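You operate a simulated robot arm through the tools that you are given. There is no shell and no other tool.

The job below is to be done with a simulated robot arm. You get a single attempt, and the scene is never put back.

## Task
Try the bench cylinder at about 5 bar: air on, set it, out and back, air off.
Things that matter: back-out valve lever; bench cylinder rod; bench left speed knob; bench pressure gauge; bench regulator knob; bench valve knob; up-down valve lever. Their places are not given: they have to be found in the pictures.

The check looks at the end state, three seconds after you hand in, the way a careful person would. Anything else that was tipped, shoved, dropped, spilled or broken makes it a failure.

## Robot
A 7-joint arm with a two-finger parallel gripper, fixed in place. Base frame: the origin is at the foot of the arm, x ahead of it, y to its left, z up; the work surface is at about z = 900. Units: mm, degrees, N and s.
With the tool pointing down near the work surface it reaches from about 520 to 960 mm from the base axis. Its first joint turns from -166.0 to 166.0 degrees. Payload 3.91 kg.
Tool frame: the origin (TCP) lies between the finger pads and is the grasp point; the fingertips stand 30 mm ahead of it; z points along the fingers, y is the line along which they close. The gripper opens to 110 mm. The fingers are 20 mm wide and 10 mm thick; the gripper's body (48 by 112 mm) begins 55 mm behind the TCP.
Orientation is told as [roll, pitch, yaw] about the base's x, y, z axes, in that order, counted from this pose: with the fingers straight down and closing along the base's y, the tool's x points along the base's -x, its y along +y and its z along -z.

## Interface
- The arm moves only by the tool step_arm. Its argument "targets" is a list of rows, each a list of 7 numbers: the shift along the base's x, y, z in mm, then the turn, a rotation vector about the base's x, y, z in degrees, then the finger opening in mm, from 0 to 110. In form: [[x, y, z, rx, ry, rz, grip], ...]. A call has 1 to 20 rows; each row is the pose to reach, as a shift and turn from the pose commanded when the call began. Each row takes 0.2 s and may step no farther than 50 mm and 8.6 degrees from the row before; otherwise, or with a gripper value out of range, the whole call is refused. Where a pose cannot be reached the arm comes as near as it can. A force on the tool above 40 N (or 10 N above the force at the start of the call, whichever is more), or a blocked arm, ends the call early, and 0.2 s more pass. The fingers move at their own pace (about 72 mm/s each) and stop on an object; they squeeze with about 43 N. The grip force told is the motor's: it shows also when the fingers shut on nothing. Time passes only in rows, and 0.2 s behind the last, so rows that repeat a pose let the fingers close. It gives the time, the measured TCP pose, the force on the tool (base axes), the opening and the grip force at its end, in the units of the frame above (readings bear some noise), with the torque about the TCP (base axes, N m) and any sound that the robot's microphone picked up.
- Cameras (640 x 400 px; columns grow to the right, rows downward): "scene" is fixed at [399.3, -650.6, 1600.7]; the picture's right is [0.99, -0.11, 0.00], its down [-0.10, -0.87, -0.48] and it looks along [0.05, 0.47, -0.88] (base axes); focal length 214 px, centre (320, 200). "wrist" rides on the gripper at [72, 17, -103] in the tool frame; the picture's right is [-0.23, 0.97, 0.00], its down [-0.76, -0.18, -0.62] and it looks along [-0.61, -0.14, 0.78] (tool axes); focal length 222 px, centre (320, 200).
- snapshot(camera): a new picture of that camera. It takes no simulated time.
- slide_trunk(by): slides the trunk up (or, below 0, down) by that many mm; the arm rides with it, the base frame stays. It gives what a move gives, with no picture.
- locate(camera, pixels): for up to 12 pixels [column, row] of the newest picture of that camera ("zoom" is the newest enlarged one), the place [x, y, z] in the base frame of the surface seen there, good to about 2 mm. It takes no simulated time.
- close_up(camera, box): a new picture of the part [left, top, right, bottom] of that camera's present view, enlarged. It takes no simulated time.
- sign_off(): hands the job in; it is judged then, once.

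Open the gripper and draw the arm clear of the work before you hand the job in, unless the task says otherwise.

The tools are called after "Emit:" as name(argument=value, ...) on one line, values as JSON. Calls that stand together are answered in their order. step_arm: Moves the arm, as the interface text tells. Its arguments: {"type":"object","properties":{"targets":{"type":"array","items":{"type":"array","items":{"type":"number"}}}},"required":["targets"]} The other tools are called the same way: slide_trunk (by) slides the trunk up or down; snapshot (camera) takes a picture; locate (camera, pixels) gives the place of the surface under pixels of a picture; close_up (camera, box) takes an enlarged picture of a part of a camera's view; sign_off () hands the job in.

At the start:

```text
t: 0.0
eef_pos: [478.8, -282.6, 1290.3]
orientation: [0.0, 0.0, 0.0]
wrist_force: [0.4, 0.4, 0.1]
torque: [0.0, -0.04, -0.02]
opening: 110.3
grasp_force: 0.1
trunk travel left (down, up): [-625.0, 57.0]
```

scene: 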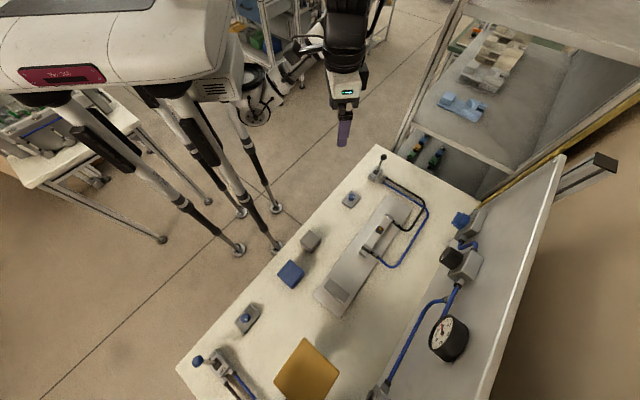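
wrist: 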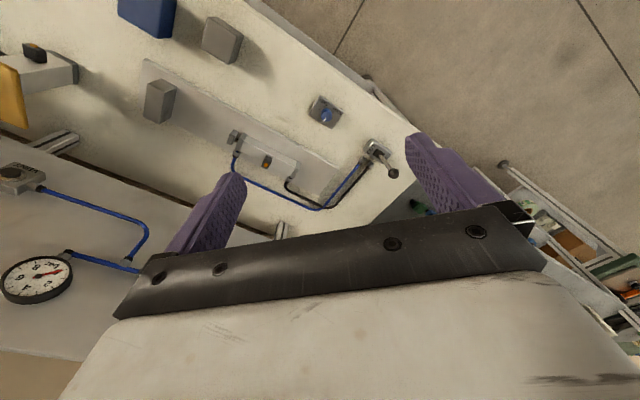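

I start by looking more closely at the bench: the scene picture shows the gauge near (448,338), the regulator near (455,260), a blue valve near (462,220), one lever near (382,158) and another near (200,362).

Emit:
close_up(camera="scene", box=[340, 140, 500, 240])

Emit:
close_up(camera="scene", box=[380, 200, 540, 300])

Emit:
close_up(camera="scene", box=[360, 300, 520, 400])

Emit:
close_up(camera="scene", box=[170, 300, 330, 400])

Emit:
close_up(camera="scene", box=[260, 210, 420, 310])

```text
4.00 times, centred on (420, 190) of scene
```

zoom: 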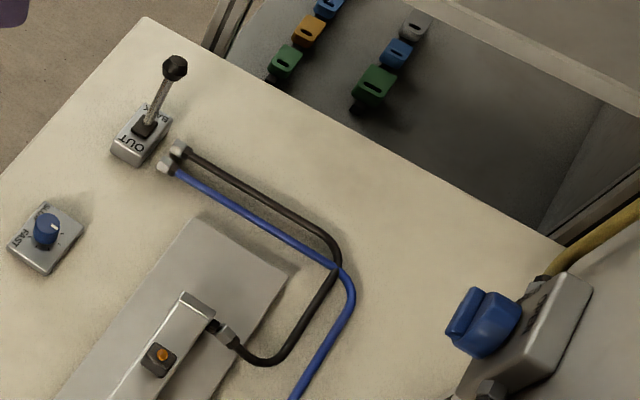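

```text
4.00 times, centred on (460, 250) of scene
```

zoom: 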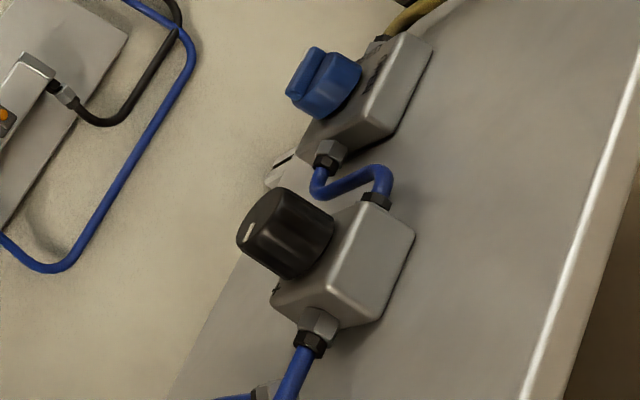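

```text
4.00 times, centred on (440, 350) of scene
```

zoom: 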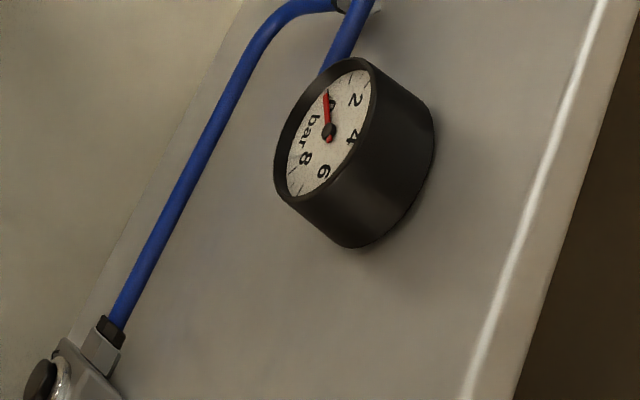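

```text
4.00 times, centred on (250, 350) of scene
```

zoom: 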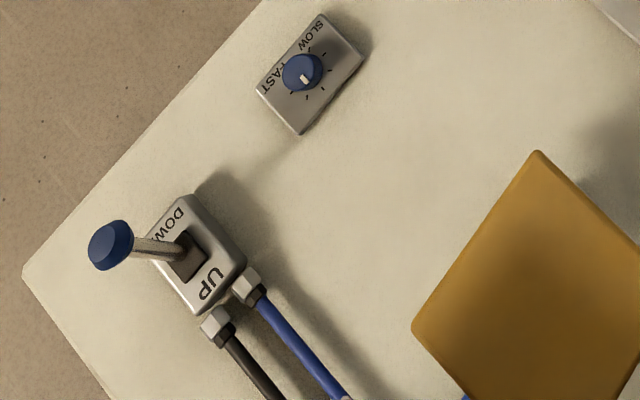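

```text
4.00 times, centred on (340, 260) of scene
```

zoom: 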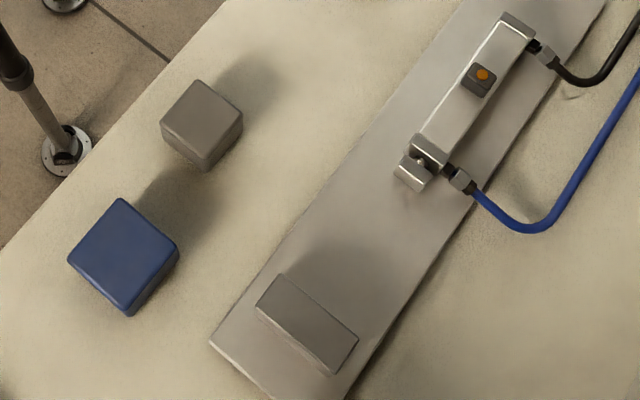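

The pictures show the air valve (blue, on the panel), a black regulator knob with the gauge at about 0 bar, the BACK/OUT lever near (382,158) and the DOWN/UP lever near (198,360). I now get places for those parts.

Emit:
locate(camera="scene", pixels=[[383, 157], [376, 175], [352, 198], [462, 220], [452, 257], [466, 262], [443, 332], [198, 361], [218, 362], [246, 318], [414, 214], [363, 252]])

Emit:
locate(camera="scene", pixels=[[375, 146], [180, 368], [480, 200], [305, 370], [291, 273], [312, 240], [337, 290], [380, 230], [563, 157], [480, 395], [480, 250], [384, 388]])

Emit:
close_up(camera="wrist", box=[0, 0, 320, 200])

Emit:
close_up(camera="wrist", box=[200, 60, 440, 210])

Emit:
close_up(camera="wrist", box=[0, 140, 200, 340])

```text
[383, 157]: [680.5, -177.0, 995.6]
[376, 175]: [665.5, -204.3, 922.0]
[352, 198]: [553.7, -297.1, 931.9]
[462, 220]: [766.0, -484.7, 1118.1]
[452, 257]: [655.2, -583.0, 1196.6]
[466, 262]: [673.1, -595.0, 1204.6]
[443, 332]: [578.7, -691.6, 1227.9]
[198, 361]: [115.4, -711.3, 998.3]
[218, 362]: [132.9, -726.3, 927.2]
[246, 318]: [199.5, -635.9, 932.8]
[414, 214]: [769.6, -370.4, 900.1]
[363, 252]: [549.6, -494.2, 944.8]
```

```text
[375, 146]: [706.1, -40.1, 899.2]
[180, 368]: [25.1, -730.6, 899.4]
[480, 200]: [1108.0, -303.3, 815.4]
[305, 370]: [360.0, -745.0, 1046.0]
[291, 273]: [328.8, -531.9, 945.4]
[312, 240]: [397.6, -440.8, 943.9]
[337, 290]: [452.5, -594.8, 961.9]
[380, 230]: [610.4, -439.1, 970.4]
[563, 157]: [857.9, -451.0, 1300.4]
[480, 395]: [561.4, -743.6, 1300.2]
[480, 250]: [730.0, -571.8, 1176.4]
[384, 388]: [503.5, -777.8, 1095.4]
```

```text
2.00 times, centred on (160, 100) of wrist
```

zoom: 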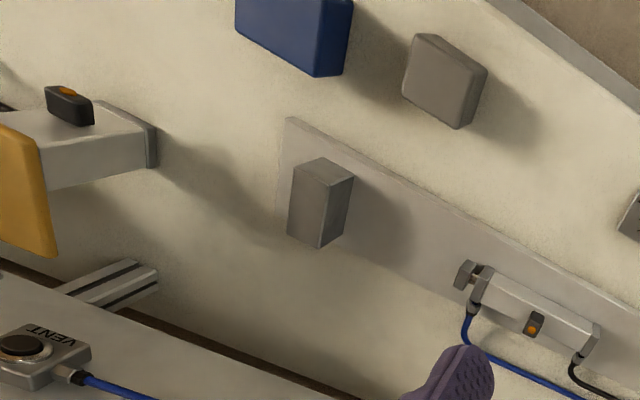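

```text
2.67 times, centred on (320, 135) of wrist
```

zoom: 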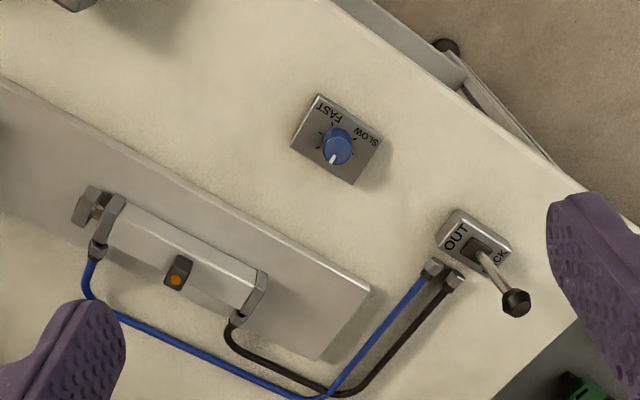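

```text
2.00 times, centred on (100, 240) of wrist
```

zoom: 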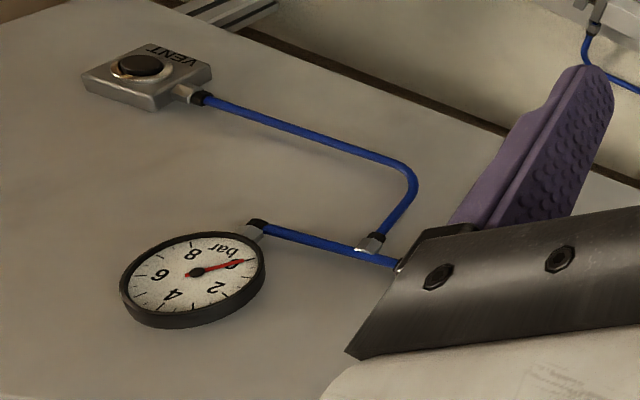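

The bench front runs along (0.70,0.71) and the panel stands vertical about 922 mm out along (0.71,-0.70), so I turn the tool -44.6° about z to line up with the bench and move a bit toward it.

Emit:
step_arm(targets=[[10, -10, 0, 0, 0, -7.5, 110], [20, -20, 0, 0, 0, -15, 110], [30, -30, 0, 0, 0, -22.5, 110], [40, -40, 0, 0, 0, -30, 110], [50, -50, 0, 0, 0, -37.5, 110], [60, -60, 0, 0, 0, -44.6, 110], [60, -60, 0, 0, 0, -44.6, 110]])

Emit:
snapshot(camera="wrist")

Emit:
snapshot(camera="scene")

```text
t: 1.6
eef_pos: [537.5, -342.2, 1289.7]
orientation: [-0.2, -0.1, -44.7]
wrist_force: [0.3, 0.0, -1.0]
torque: [-0.01, 0.0, 0.02]
opening: 110.0
grasp_force: 0.0
trunk travel left (down, up): [-625.0, 57.0]
```

```text
taken
```

wrist: 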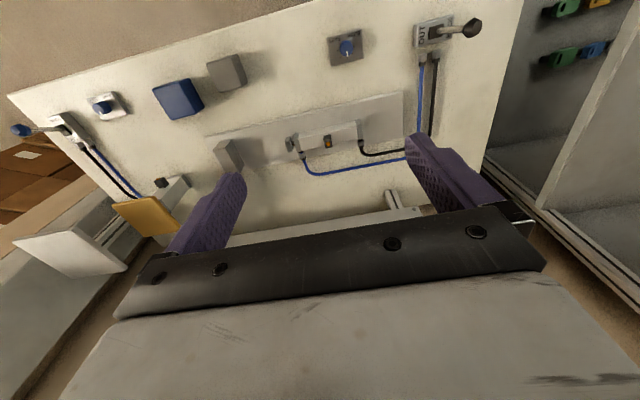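

```text
taken
```

scene: 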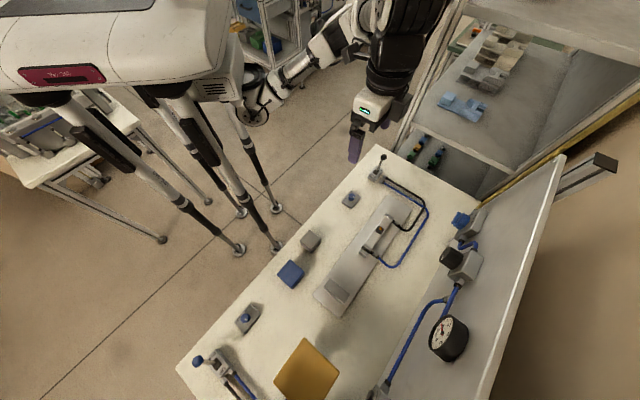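

The tool is now aligned with the bench; I tilt it 90° toward the panel about the bench's long axis so that the fingers point horizontally at the panel and the wrist camera sees it.

Emit:
step_arm(targets=[[3, -3, 0, -5.74, -5.82, 0, 110], [6, -6, 0, -11.49, -11.65, 0, 110], [9, -9, 0, -17.23, -17.47, 0, 110], [12, -12, 0, -22.97, -23.3, 0, 110], [15, -15, 0, -28.72, -29.12, 0, 110], [18, -18, 0, -34.46, -34.95, 0, 110], [21, -21, 0, -40.2, -40.77, 0, 110], [24, -24, 0, -45.95, -46.6, 0, 110], [27, -27, 0, -51.69, -52.42, 0, 110], [30, -30, 0, -57.43, -58.25, 0, 110], [33, -33, 0, -63.18, -64.08, 0, 110], [33, -33, 0, -63.18, -64.08, 0, 110]])

Emit:
snapshot(camera="wrist")

Emit:
snapshot(camera="scene")

```text
t: 4.2
eef_pos: [571.4, -376.0, 1290.9]
orientation: [-147.1, -89.9, 102.5]
wrist_force: [-0.3, -0.5, -0.5]
torque: [-0.01, 0.01, 0.05]
opening: 110.0
grasp_force: 0.1
trunk travel left (down, up): [-625.0, 57.0]
```

```text
taken
```

wrist: 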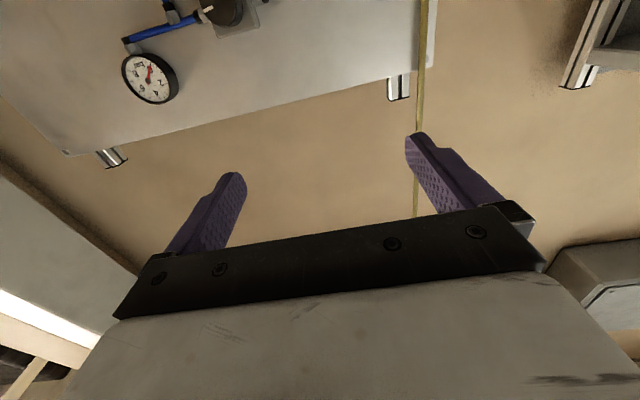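

```text
taken
```

scene: 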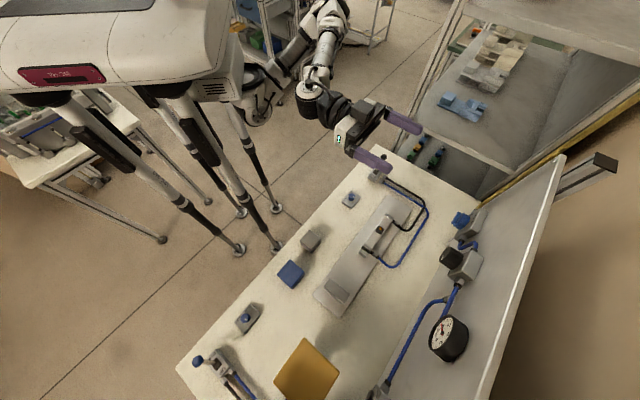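

The fingers now point horizontally at the panel; the camera is upside down in this pose and looks above the knobs. I lower the trunk by 200 mm to bring the panel's knobs into view.

Emit:
slide_trunk(by=-200)

Emit:
snapshot(camera="wrist")

Emit:
snapshot(camera="scene")

```text
t: 6.4
eef_pos: [573.2, -374.2, 1090.8]
orientation: [-115.2, -89.9, 70.6]
wrist_force: [0.1, -1.0, 0.0]
torque: [0.01, 0.0, -0.01]
opening: 109.8
grasp_force: 0.1
trunk travel left (down, up): [-425.0, 257.0]
```

```text
taken
```

wrist: 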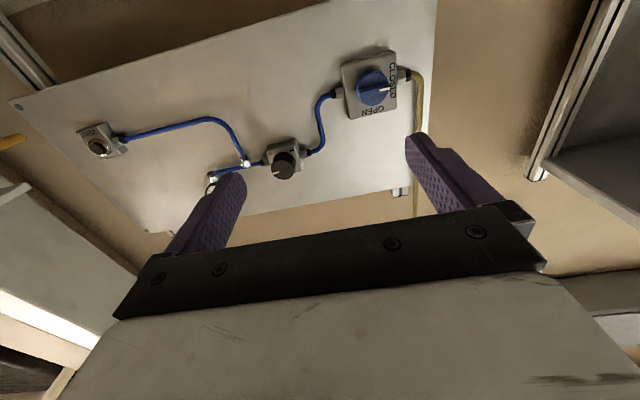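

```text
taken
```

scene: 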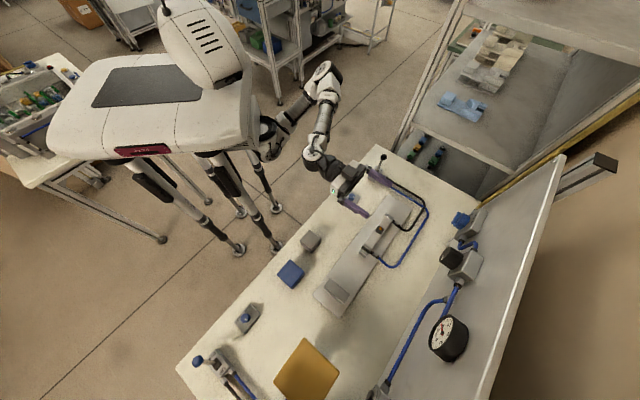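

The valve knob is at (377,87) with CLOSED/OPEN labels, the regulator knob at (285,163) and the VENT at (97,145). I take enlarged pictures and locations.

Emit:
close_up(camera="wrist", box=[320, 35, 432, 125])

Emit:
close_up(camera="wrist", box=[240, 120, 330, 190])

Emit:
close_up(camera="wrist", box=[60, 100, 260, 230])

Emit:
locate(camera="wrist", pixels=[[376, 87], [365, 93], [387, 88], [376, 75], [376, 102], [350, 100], [400, 60], [285, 163], [277, 165], [295, 165], [270, 150], [330, 50]])

```text
4.44 times, centred on (376, 80) of wrist
```

zoom: 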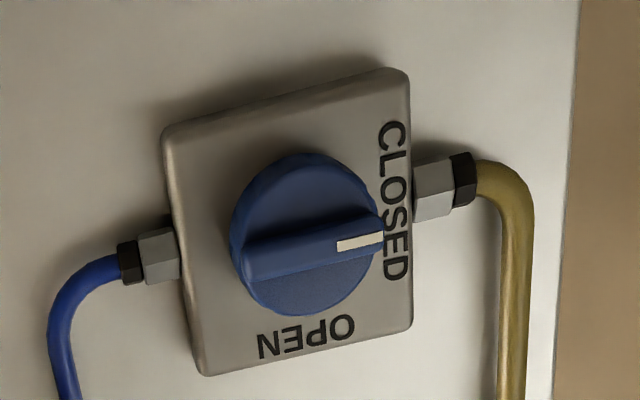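

```text
5.71 times, centred on (285, 155) of wrist
```

zoom: 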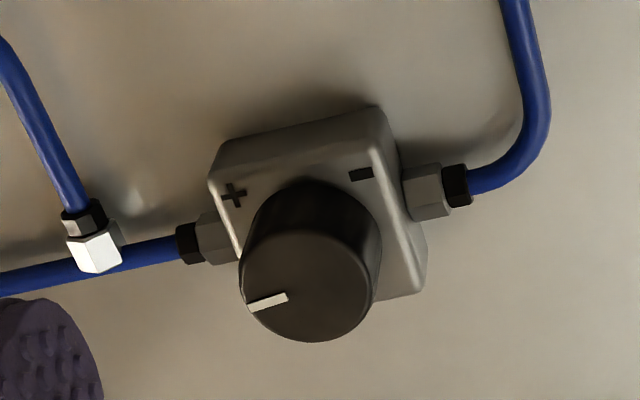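

```text
3.08 times, centred on (160, 165) of wrist
```

zoom: 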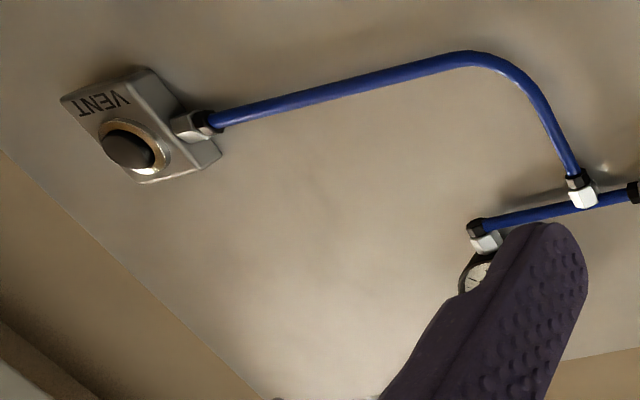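

```text
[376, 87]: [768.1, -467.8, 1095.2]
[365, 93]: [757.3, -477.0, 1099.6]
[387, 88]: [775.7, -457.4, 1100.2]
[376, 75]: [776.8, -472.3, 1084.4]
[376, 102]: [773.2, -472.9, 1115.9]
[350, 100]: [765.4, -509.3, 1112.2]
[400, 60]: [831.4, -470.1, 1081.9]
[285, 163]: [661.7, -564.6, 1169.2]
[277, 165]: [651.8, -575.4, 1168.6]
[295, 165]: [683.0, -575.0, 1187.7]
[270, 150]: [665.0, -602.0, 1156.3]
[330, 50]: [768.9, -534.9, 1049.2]
```

The valve mark points at CLOSED (operator's left) and OPEN is at the top, so it turns clockwise as seen facing the panel; the regulator has + on the operator's right. I get exact places on the enlarged valve picture.

Emit:
close_up(camera="wrist", box=[320, 35, 432, 125])

Emit:
locate(camera="zoom", pixels=[[250, 258], [375, 235], [310, 255], [310, 225], [310, 268], [300, 160], [320, 305], [240, 220], [170, 150], [400, 90], [205, 365], [405, 315]])

```text
4.44 times, centred on (376, 80) of wrist
```

zoom: 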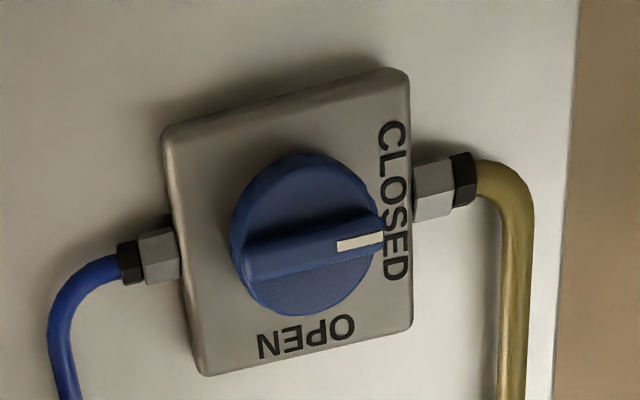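

```text
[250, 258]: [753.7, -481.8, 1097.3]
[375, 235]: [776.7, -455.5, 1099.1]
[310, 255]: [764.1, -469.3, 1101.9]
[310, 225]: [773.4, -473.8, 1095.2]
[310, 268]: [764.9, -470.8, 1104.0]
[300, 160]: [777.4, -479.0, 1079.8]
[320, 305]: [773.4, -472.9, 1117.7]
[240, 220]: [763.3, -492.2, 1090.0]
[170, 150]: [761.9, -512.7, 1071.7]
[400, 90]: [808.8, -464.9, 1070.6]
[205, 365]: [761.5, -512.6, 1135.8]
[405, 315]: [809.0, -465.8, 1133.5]
```

From these places the valve knob's bar is centred at about f=873 (toward the panel), l=203 (left), z=1101, with the disc face at f≈883. I roll the tool -90° about the approach axis so that the fingers close vertically on the horizontal bar, moving in line with it but still well off.

Emit:
step_arm(targets=[[6.3, 2.5, 1, -5.82, 5.74, 0, 100], [12.5, 4.9, 2, -11.65, 11.49, 0, 90], [18.8, 7.4, 3, -17.47, 17.23, 0, 80], [25, 9.8, 4, -23.3, 22.97, 0, 70], [31.3, 12.3, 5, -29.12, 28.72, 0, 60], [37.5, 14.7, 6, -34.95, 34.46, 0, 50], [43.8, 17.2, 7, -40.77, 40.2, 0, 44], [50, 19.6, 8, -46.6, 45.95, 0, 40], [56.3, 22.1, 9, -52.42, 51.69, 0, 40], [62.5, 24.5, 10, -58.25, 57.43, 0, 40], [68.8, 27, 10, -64.08, 63.18, 0, 40], [68.8, 27, 10, -64.08, 63.18, 0, 40]])

Emit:
snapshot(camera="wrist")

Emit:
snapshot(camera="scene")

```text
t: 9.0
eef_pos: [641.3, -346.4, 1102.3]
orientation: [-89.9, 0.0, 45.5]
wrist_force: [-0.5, -0.5, 0.8]
torque: [0.02, 0.01, -0.01]
opening: 40.0
grasp_force: 0.0
trunk travel left (down, up): [-425.0, 257.0]
```

```text
taken
```

wrist: 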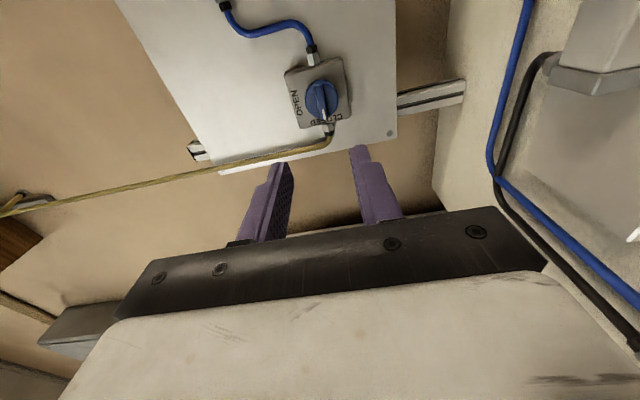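

```text
taken
```

scene: 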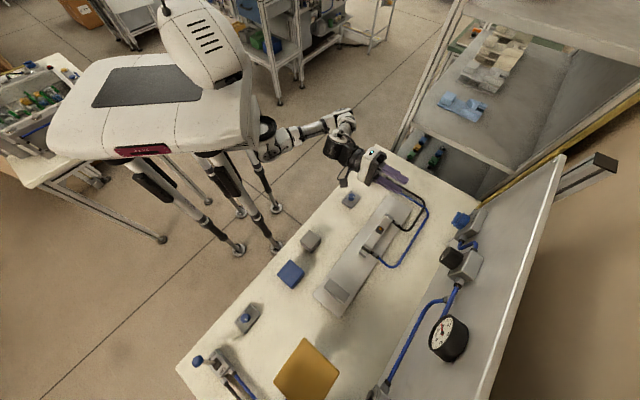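

The roll ended at [-89.9, 0, 45.5] as wanted, and the knob sits at (322,97). I refine its place from this nearer view.

Emit:
close_up(camera="wrist", box=[270, 50, 366, 130])

Emit:
locate(camera="wrist", pixels=[[322, 84], [321, 113], [318, 97], [327, 97], [306, 98], [338, 98], [312, 90], [333, 105], [285, 75], [345, 60], [352, 120], [296, 126]])

```text
5.00 times, centred on (318, 90) of wrist
```

zoom: 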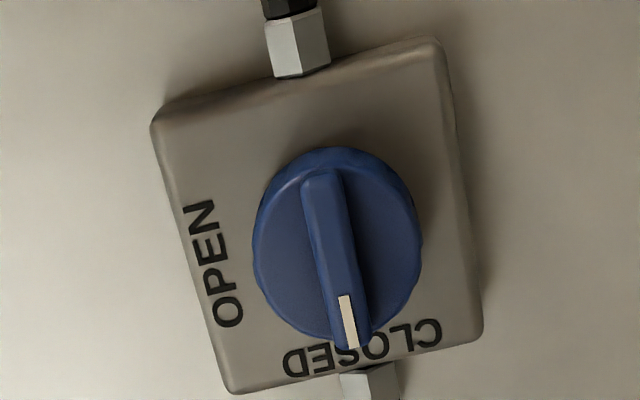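

```text
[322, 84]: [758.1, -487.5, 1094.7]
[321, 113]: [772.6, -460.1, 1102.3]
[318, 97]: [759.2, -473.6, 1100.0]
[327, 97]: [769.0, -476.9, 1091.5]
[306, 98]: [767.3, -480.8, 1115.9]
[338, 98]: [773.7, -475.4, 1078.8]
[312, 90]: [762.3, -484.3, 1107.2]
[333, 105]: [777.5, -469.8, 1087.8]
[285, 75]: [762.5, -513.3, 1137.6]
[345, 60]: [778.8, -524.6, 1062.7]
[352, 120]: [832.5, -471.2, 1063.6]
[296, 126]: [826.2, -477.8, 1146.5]
```

I pin down the bar's edges on the enlarged picture before going in.

Emit:
locate(camera="zoom", pixels=[[312, 230], [318, 250], [330, 255], [345, 250], [352, 260], [360, 265], [322, 190], [350, 335], [300, 260], [375, 260], [335, 155], [335, 330]])

```text
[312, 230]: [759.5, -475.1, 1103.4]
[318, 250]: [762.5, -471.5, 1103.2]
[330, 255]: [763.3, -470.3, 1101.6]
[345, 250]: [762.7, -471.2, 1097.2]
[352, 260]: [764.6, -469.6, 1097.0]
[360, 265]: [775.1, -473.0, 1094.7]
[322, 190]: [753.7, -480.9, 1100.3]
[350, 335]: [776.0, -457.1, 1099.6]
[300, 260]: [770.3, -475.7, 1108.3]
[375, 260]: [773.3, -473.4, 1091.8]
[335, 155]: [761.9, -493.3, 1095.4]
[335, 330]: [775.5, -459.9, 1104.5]
```

The bar is 9 mm thick centred at z≈1100, l≈203. I move straight in along the approach axis so the fingertips stop just before the disc face.

Emit:
step_arm(targets=[[28, -28, -1, 0, 0, 0, 40], [56, -55.5, -2, 0, 0, 0, 40], [80, -79, -2, 0, 0, 0, 40], [95, -94, -2, 0, 0, 0, 40], [104, -103, -2, 0, 0, 0, 40], [107.5, -106.5, -2, 0, 0, 0, 40], [107.5, -106.5, -2, 0, 0, 0, 40]])

Emit:
snapshot(camera="wrist")

Emit:
close_up(camera="scene", box=[380, 160, 540, 260])

```text
t: 10.6
eef_pos: [749.5, -453.0, 1099.1]
orientation: [-90.1, 0.0, 45.4]
wrist_force: [1.1, 0.2, 0.0]
torque: [0.01, -0.01, 0.0]
opening: 40.0
grasp_force: 0.1
trunk travel left (down, up): [-425.0, 257.0]
```

```text
taken
```

wrist: 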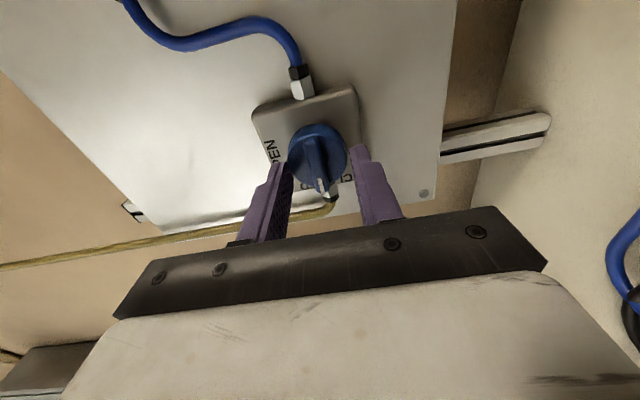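

```text
4.00 times, centred on (460, 210) of scene
```

zoom: 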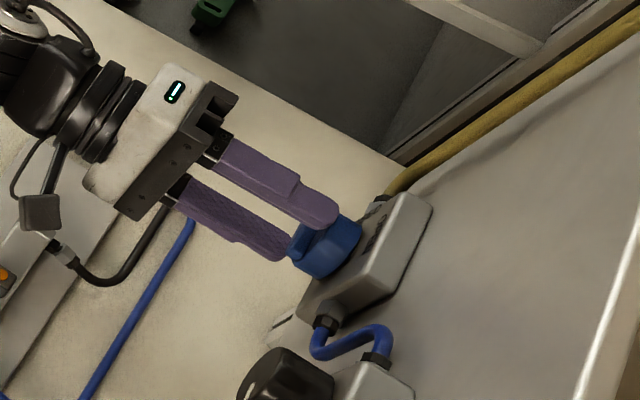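

The fingers straddle the bar at z≈1099 with tips just in front of the disc. I close on the bar.

Emit:
step_arm(targets=[[0, 0, 0, 0, 0, 0, 0], [0, 0, 0, 0, 0, 0, 0], [0, 0, 0, 0, 0, 0, 0]])

```text
t: 11.4
eef_pos: [749.2, -451.4, 1099.3]
orientation: [-90.2, 0.0, 45.4]
wrist_force: [9.0, -8.2, 14.0]
torque: [-0.2, -0.2, -0.33]
opening: 9.8
grasp_force: 44.8
trunk travel left (down, up): [-425.0, 257.0]
```

The fingers hold the bar (opening 9.8 mm, 45 N). I turn it +90° about the approach axis, toward OPEN.

Emit:
step_arm(targets=[[0, 0, 0.5, 5.82, -5.74, 0, 0], [0, 0, 0.5, 11.65, -11.49, 0, 0], [0, 0, 0.5, 17.47, -17.23, 0, 0], [0, 0, 0.5, 23.3, -22.97, 0, 0], [0, 0, 0.5, 29.12, -28.72, 0, 0], [0, 0, 0.5, 34.95, -34.46, 0, 0], [0, 0, 0.5, 40.77, -40.2, 0, 0], [0, 0, 0.5, 46.6, -45.95, 0, 0], [0, 0, 0.5, 52.42, -51.69, 0, 0], [0, 0, 0.5, 58.25, -57.43, 0, 0], [0, 0, 0.5, 64.08, -63.18, 0, 0], [0, 0, 0.5, 64.08, -63.18, 0, 0]])

Emit:
close_up(camera="scene", box=[380, 180, 540, 280])

Emit:
close_up(camera="scene", box=[420, 305, 480, 365])

Emit:
snapshot(camera="wrist")

```text
t: 14.0
eef_pos: [749.3, -452.8, 1100.3]
orientation: [-164.1, -89.9, 119.4]
wrist_force: [-8.3, 27.6, 0.1]
torque: [0.11, 0.09, 0.26]
opening: 10.1
grasp_force: 44.6
trunk travel left (down, up): [-425.0, 257.0]
```

```text
4.00 times, centred on (460, 230) of scene
```

zoom: 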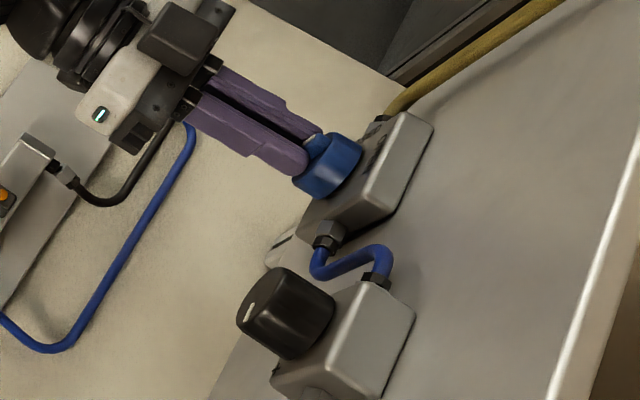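

```text
6.67 times, centred on (450, 335) of scene
```

zoom: 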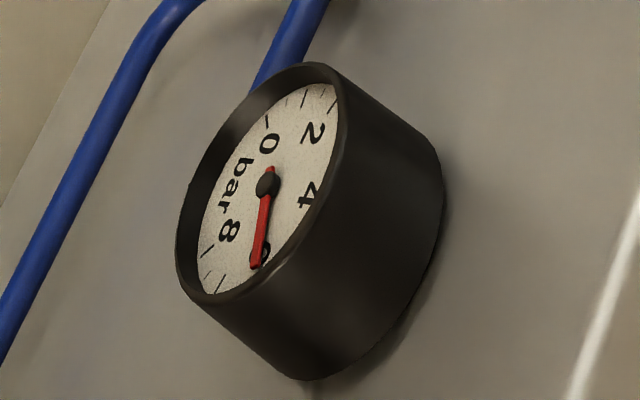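

```text
taken
```

wrist: 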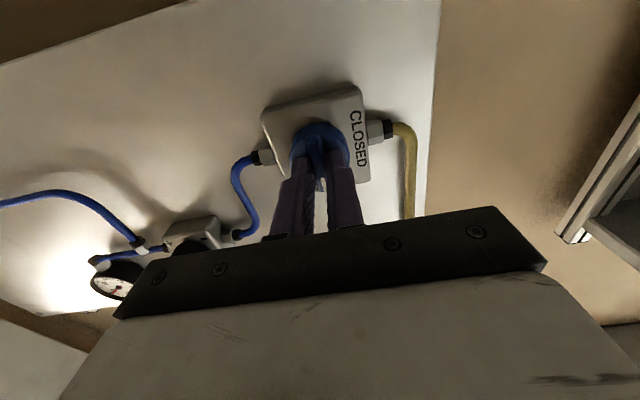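

The gauge needle swung to a bit over 6, so the air is on. I open the fingers and back off from the valve.

Emit:
step_arm(targets=[[0, 0, 0, 0, 0, 0, 40], [-1, 1, 0, 0, 0, 0, 40], [-28, 28, 0, 0, 0, 0, 60], [-56, 56, 0, 0, 0, 0, 80], [-84, 84, 0, 0, 0, 0, 80], [-90, 90, 0, 0, 0, 0, 80]])

Emit:
snapshot(camera="wrist")

Emit:
snapshot(camera="scene")

Emit:
close_up(camera="scene", box=[420, 305, 480, 365])

```text
t: 15.4
eef_pos: [657.2, -364.3, 1099.7]
orientation: [-110.7, -89.9, 65.9]
wrist_force: [-0.4, 0.4, -0.2]
torque: [-0.01, -0.01, 0.0]
opening: 80.0
grasp_force: 0.1
trunk travel left (down, up): [-425.0, 257.0]
```

```text
taken
```

wrist: 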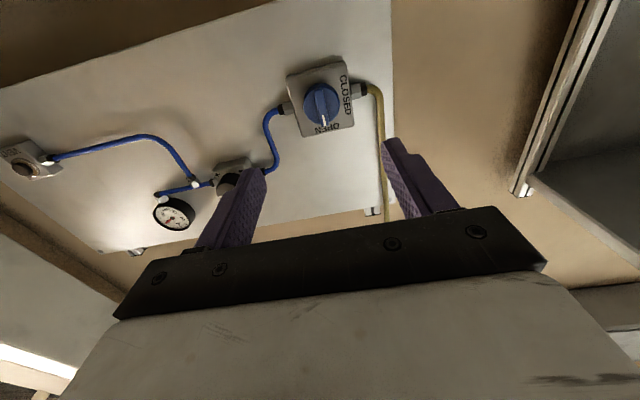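

```text
taken
```

scene: 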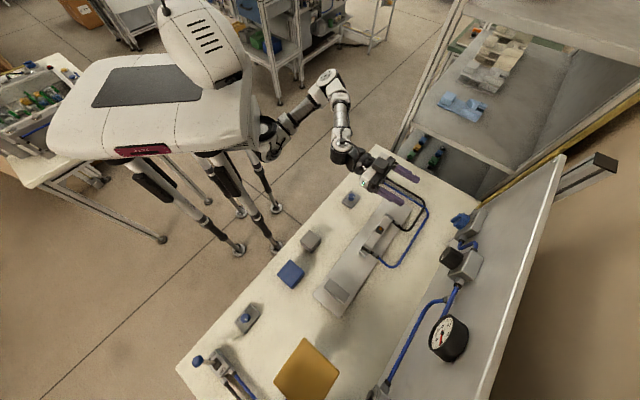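

```text
6.67 times, centred on (450, 335) of scene
```

zoom: 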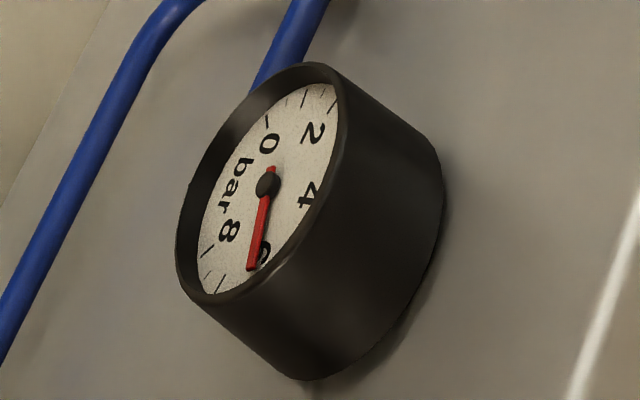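

The valve mark now points to OPEN. I read the gauge more squarely through the wrist camera at (173,212).

Emit:
close_up(camera="wrist", box=[140, 180, 204, 244])

Emit:
close_up(camera="wrist", box=[280, 50, 370, 140])

```text
6.25 times, centred on (172, 212) of wrist
```

zoom: 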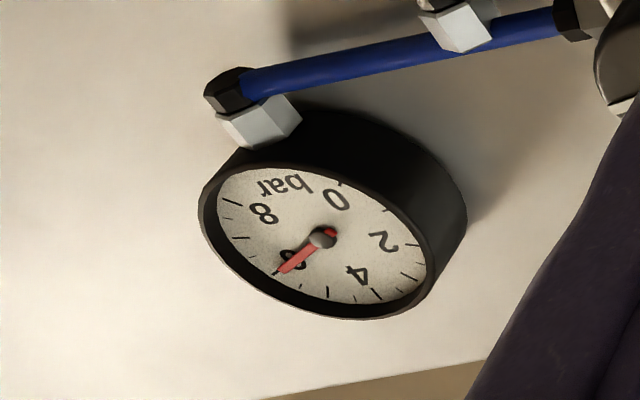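

```text
4.44 times, centred on (325, 95) of wrist
```

zoom: 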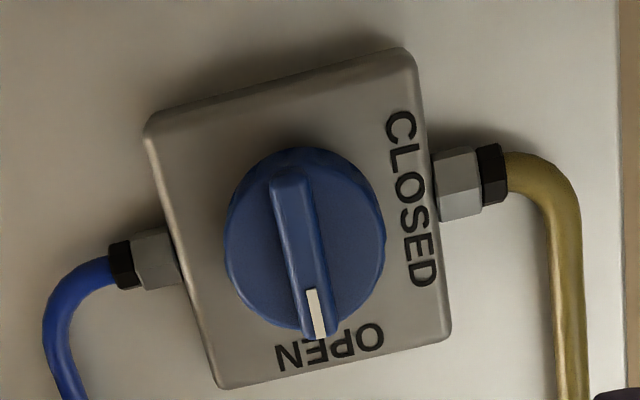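

The gauge reads about 6 bar, so the regulator has to come down by about 1 bar. I move sideways and up to face the regulator knob.

Emit:
step_arm(targets=[[-21.4, -21.6, 16, 0, 0, 0, 80], [-42.8, -43.2, 32, 0, 0, 0, 80], [-64.2, -64.8, 48, 0, 0, 0, 80], [-85.6, -86.4, 64, 0, 0, 0, 80], [-106.7, -108.2, 80, 0, 0, 0, 80], [-106.7, -108.2, 80, 0, 0, 0, 80]])

Emit:
snapshot(camera="wrist")

Emit:
snapshot(camera="scene")

```text
t: 16.8
eef_pos: [553.5, -472.6, 1178.0]
orientation: [-90.3, -90.0, 45.5]
wrist_force: [-0.1, -0.6, 0.2]
torque: [0.01, -0.02, 0.01]
opening: 79.7
grasp_force: 0.1
trunk travel left (down, up): [-425.0, 257.0]
```

```text
taken
```

wrist: 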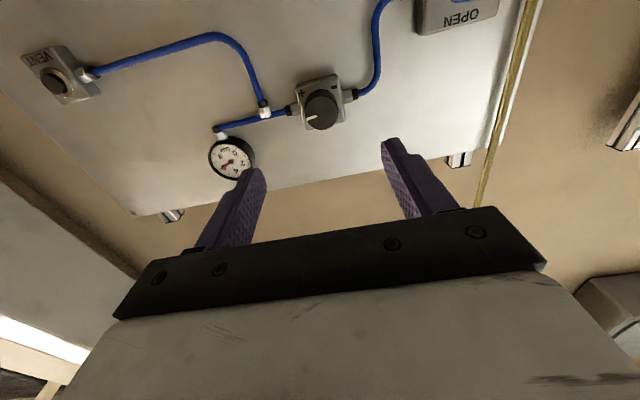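

```text
taken
```

scene: 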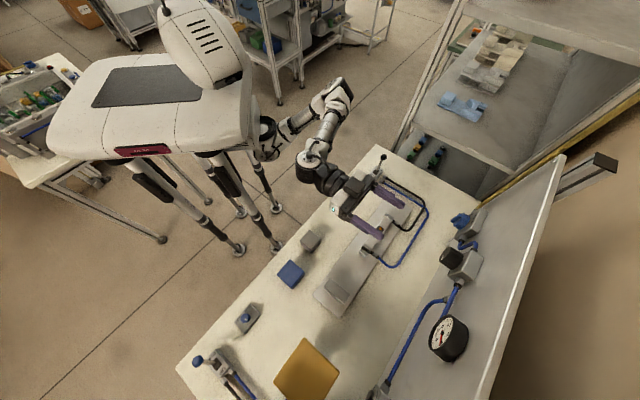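

The regulator knob is now at (321,108) and the gauge at (232,160). I enlarge both.

Emit:
close_up(camera="wrist", box=[200, 130, 264, 194])

Emit:
close_up(camera="wrist", box=[280, 65, 368, 140])

Emit:
locate(camera="zoom", pixels=[[320, 240], [285, 262], [260, 270], [320, 285], [320, 210], [370, 240], [320, 170], [270, 230], [300, 100], [220, 180], [390, 100], [400, 250]])

```text
6.25 times, centred on (232, 162) of wrist
```

zoom: 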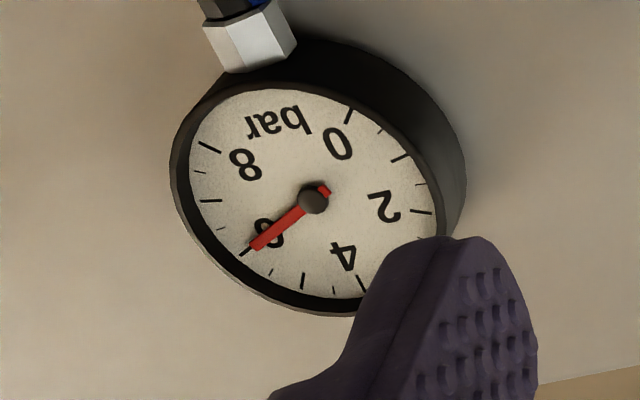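

```text
5.33 times, centred on (324, 102) of wrist
```

zoom: 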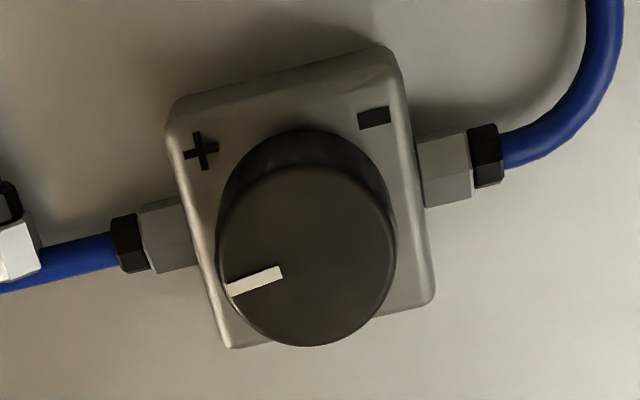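

```text
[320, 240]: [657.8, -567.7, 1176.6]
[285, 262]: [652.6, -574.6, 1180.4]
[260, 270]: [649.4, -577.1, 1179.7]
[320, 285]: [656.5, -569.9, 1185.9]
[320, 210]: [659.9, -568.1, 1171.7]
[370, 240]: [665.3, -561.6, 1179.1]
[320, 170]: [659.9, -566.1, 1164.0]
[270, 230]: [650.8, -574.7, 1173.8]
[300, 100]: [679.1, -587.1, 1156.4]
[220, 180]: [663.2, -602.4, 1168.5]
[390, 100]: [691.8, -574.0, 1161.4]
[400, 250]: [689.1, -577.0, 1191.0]
```

The gauge sits on the 6 tick. The regulator knob is about 36 mm across, centred near l=54, z=1180, with its face at f≈868; I go in with the fingers spread to 60 mm around it.

Emit:
step_arm(targets=[[25, -24, 1, 0, 0, 0, 60], [50, -48, 2, 0, 0, 0, 60], [72, -69, 2, 0, 0, 0, 60], [86, -82.4, 2, 0, 0, 0, 60], [95.4, -91.3, 2, 0, 0, 0, 60], [95.4, -91.3, 2, 0, 0, 0, 60]])

Emit:
snapshot(camera="wrist")

Emit:
close_up(camera="scene", box=[380, 200, 540, 300])

```text
t: 18.2
eef_pos: [646.6, -562.5, 1180.1]
orientation: [-115.3, -90.0, 70.6]
wrist_force: [0.4, 0.5, -0.7]
torque: [0.02, 0.01, 0.01]
opening: 60.0
grasp_force: 0.0
trunk travel left (down, up): [-425.0, 257.0]
```

```text
taken
```

wrist: 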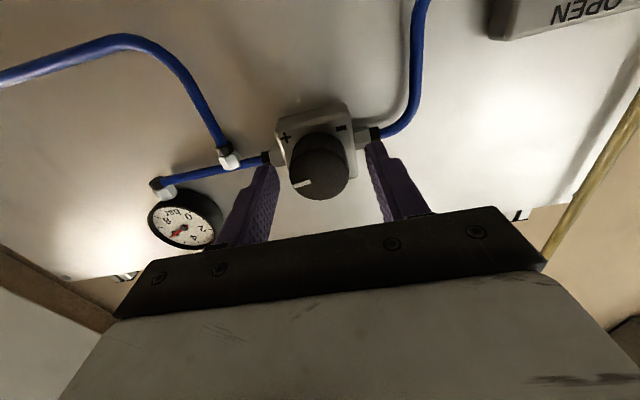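

```text
4.00 times, centred on (460, 250) of scene
```

zoom: 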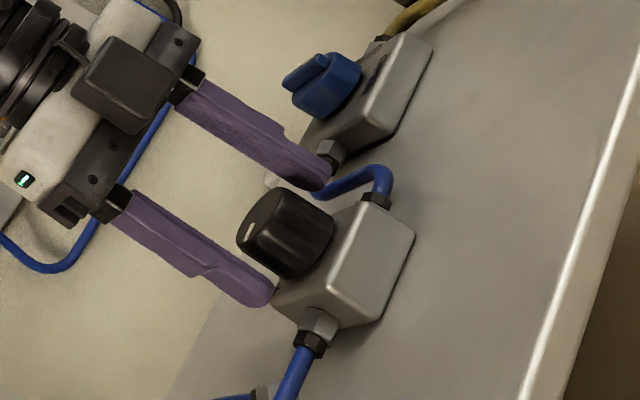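

The knob sits centred between the fingers at (319,168), and the gauge stays visible at (186,224). I close on the knob.

Emit:
locate(camera="wrist", pixels=[[319, 152], [319, 168], [319, 190], [295, 170], [343, 165], [330, 195]])

Emit:
step_arm(targets=[[0, 0, 0, 0, 0, 0, 10], [0, 0, 0, 0, 0, 0, 10], [0, 0, 0, 0, 0, 0, 10]])

```text
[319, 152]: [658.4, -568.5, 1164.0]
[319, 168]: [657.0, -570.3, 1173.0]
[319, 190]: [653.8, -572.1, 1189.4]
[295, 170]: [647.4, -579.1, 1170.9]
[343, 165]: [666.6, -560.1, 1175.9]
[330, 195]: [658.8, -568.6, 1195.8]
```

```text
t: 19.0
eef_pos: [646.9, -562.8, 1181.3]
orientation: [-122.7, -90.0, 78.0]
wrist_force: [1.1, -3.5, 1.0]
torque: [-0.12, -0.1, -0.57]
opening: 37.3
grasp_force: 44.8
trunk travel left (down, up): [-425.0, 257.0]
```

The knob is held (37 mm, 45 N). I turn it 12° counter-clockwise (toward −) and read the gauge.

Emit:
step_arm(targets=[[0, 0, 0, -2.85, 2.81, 0, 10], [0, 0, 0, -5.7, 5.62, 0, 10], [0, 0, 0, -8.54, 8.42, 0, 10], [0, 0, 0, -8.54, 8.42, 0, 10]])

Emit:
snapshot(camera="wrist")

Emit:
close_up(camera="wrist", box=[140, 180, 236, 270])

Emit:
close_up(camera="scene", box=[420, 305, 480, 365])

```text
t: 20.0
eef_pos: [648.2, -563.1, 1180.2]
orientation: [-89.6, -77.8, 45.0]
wrist_force: [-11.7, 18.5, -14.7]
torque: [0.0, -0.05, -0.04]
opening: 37.4
grasp_force: 44.7
trunk travel left (down, up): [-425.0, 257.0]
```

```text
taken
```

wrist: 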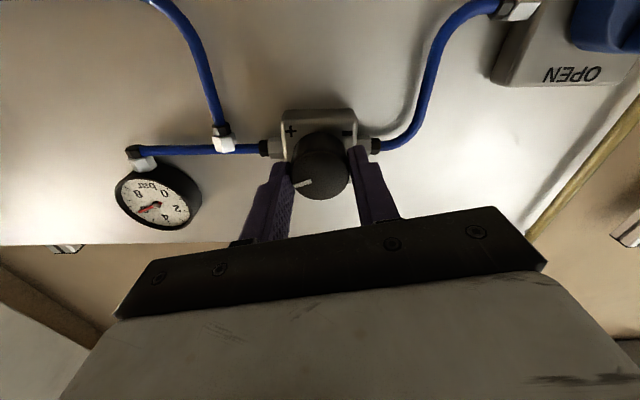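

```text
4.44 times, centred on (188, 225) of wrist
```

zoom: 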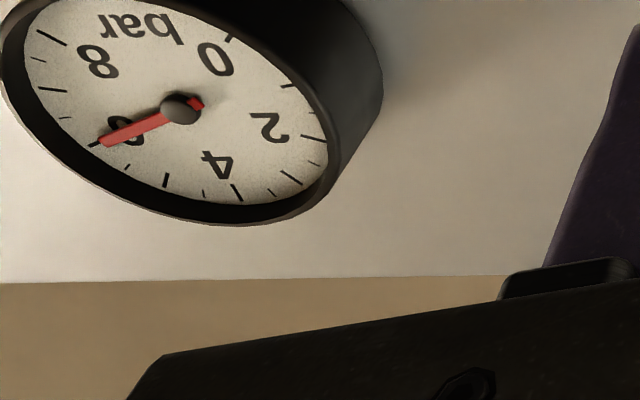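

```text
6.67 times, centred on (450, 335) of scene
```

zoom: 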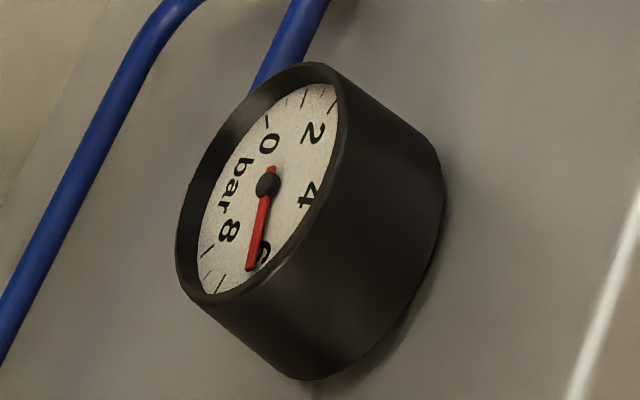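

The gauge has not moved from 6. I look whether the knob itself turned with the fingers.

Emit:
close_up(camera="wrist", box=[260, 100, 380, 220])

Emit:
close_up(camera="scene", box=[410, 220, 500, 290])

```text
3.33 times, centred on (320, 160) of wrist
```

zoom: 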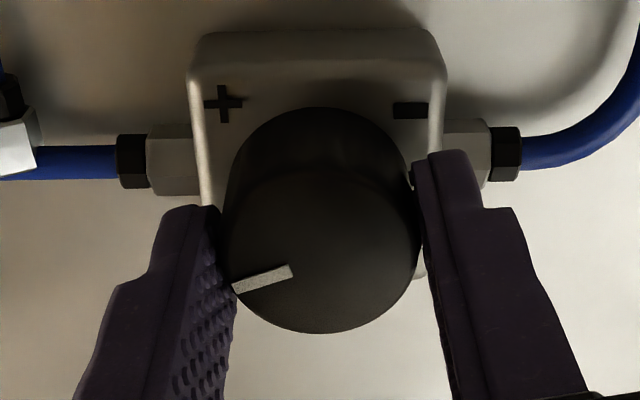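

```text
5.71 times, centred on (455, 255) of scene
```

zoom: 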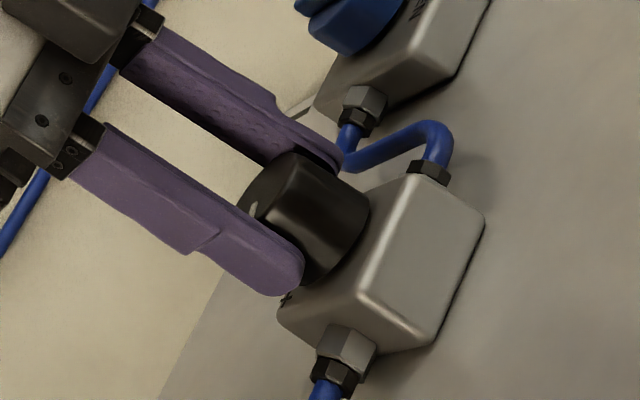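

The mark turned 12° relative to the body, so the knob follows but the gauge still shows 6; it may be a regulator that does not bleed down by itself. I turn another 16° toward − with some waiting, and read again.

Emit:
step_arm(targets=[[0, 0, 0, -2.85, 2.81, 0, 10], [0, 0, 0, -5.7, 5.62, 0, 10], [0, 0, 0, -8.54, 8.42, 0, 10], [0, 0, 0, -11.39, 11.23, 0, 10], [0, 0, 0, -11.39, 11.23, 0, 10], [0, 0, 0, -11.39, 11.23, 0, 10], [0, 0, 0, -11.39, 11.23, 0, 10]])

Emit:
snapshot(camera="wrist")

Emit:
close_up(camera="wrist", box=[90, 150, 216, 240])

Emit:
close_up(camera="scene", box=[420, 305, 480, 365])

```text
t: 21.6
eef_pos: [647.5, -561.8, 1180.7]
orientation: [-89.8, -62.0, 45.2]
wrist_force: [-18.3, 19.8, -26.6]
torque: [0.16, 0.11, -0.19]
opening: 37.4
grasp_force: 44.7
trunk travel left (down, up): [-425.0, 257.0]
```

```text
taken
```

wrist: 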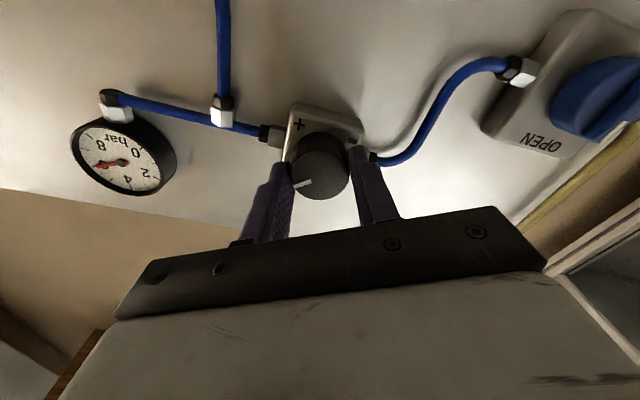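

```text
4.44 times, centred on (153, 195) of wrist
```

zoom: 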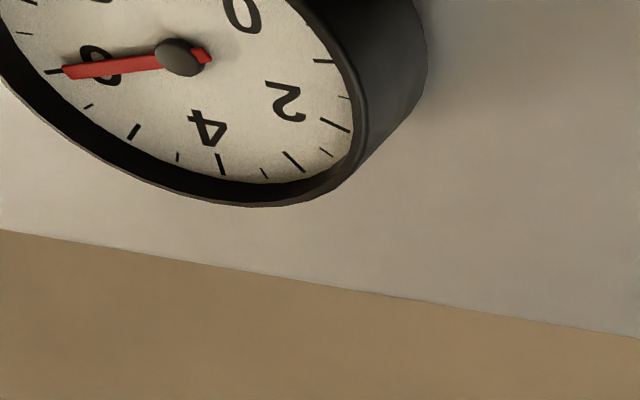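

```text
6.67 times, centred on (450, 335) of scene
```

zoom: 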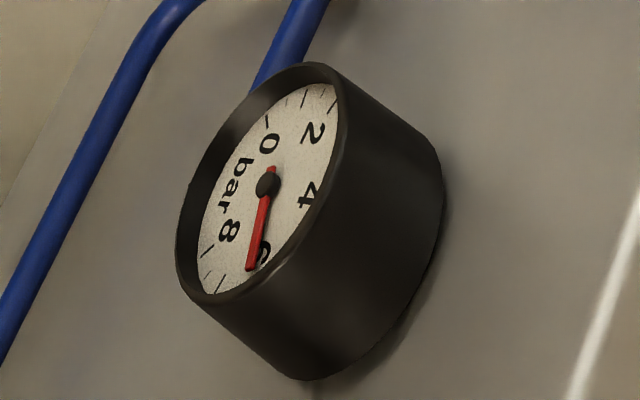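

After 28° of turning down the gauge is still at 6, so the line is not bleeding through the regulator; the VENT button on the panel is there for that. I release the knob, back off and roll back to level.

Emit:
step_arm(targets=[[0, 0, 0, 0, 0, 0, 60], [0, 0, 0, 0, 0, 0, 60], [-14.2, 14, 0, 0, 0, 0, 60], [-42.7, 42.1, 0, 0, 0, 0, 60], [-71.2, 70.2, 0, 4.98, -4.91, 0, 60], [-92.6, 91.3, 0, 9.97, -9.83, 0, 60], [-92.6, 91.3, 0, 14.95, -14.74, 0, 60], [-92.6, 91.3, 0, 19.94, -19.65, 0, 60], [-92.6, 91.3, 0, 19.94, -19.65, 0, 60]])

Emit:
snapshot(camera="wrist")

Emit:
close_up(camera="wrist", box=[0, 20, 128, 120])

Emit:
close_up(camera="wrist", box=[200, 60, 360, 190])

```text
t: 23.6
eef_pos: [554.7, -472.8, 1180.9]
orientation: [91.8, -90.0, -136.5]
wrist_force: [-0.3, 0.3, -0.1]
torque: [0.01, -0.03, -0.03]
opening: 59.9
grasp_force: 0.0
trunk travel left (down, up): [-425.0, 257.0]
```

```text
taken
```

wrist: 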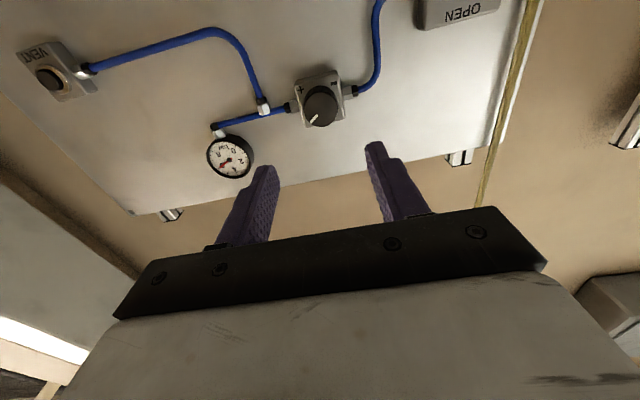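

```text
4.00 times, centred on (64, 70) of wrist
```

zoom: 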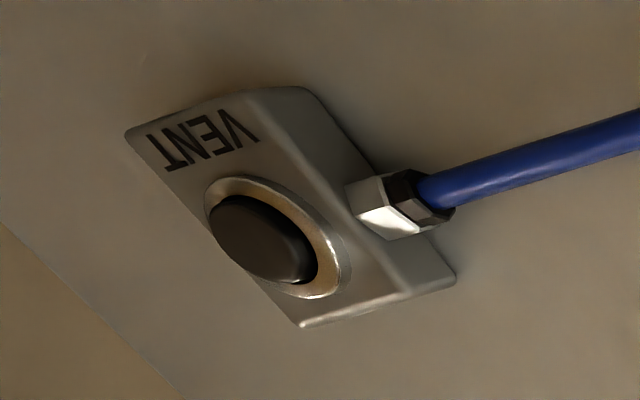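

```text
3.08 times, centred on (280, 125) of wrist
```

zoom: 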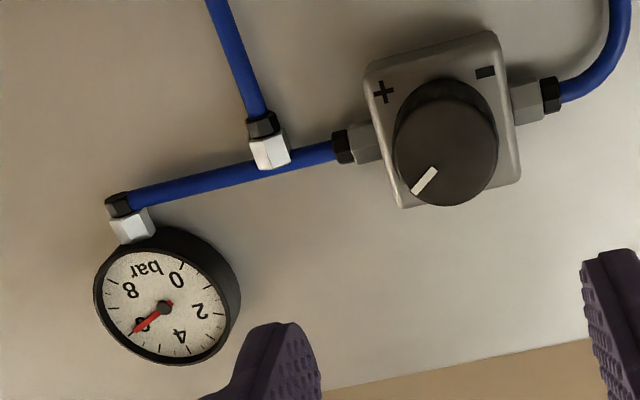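

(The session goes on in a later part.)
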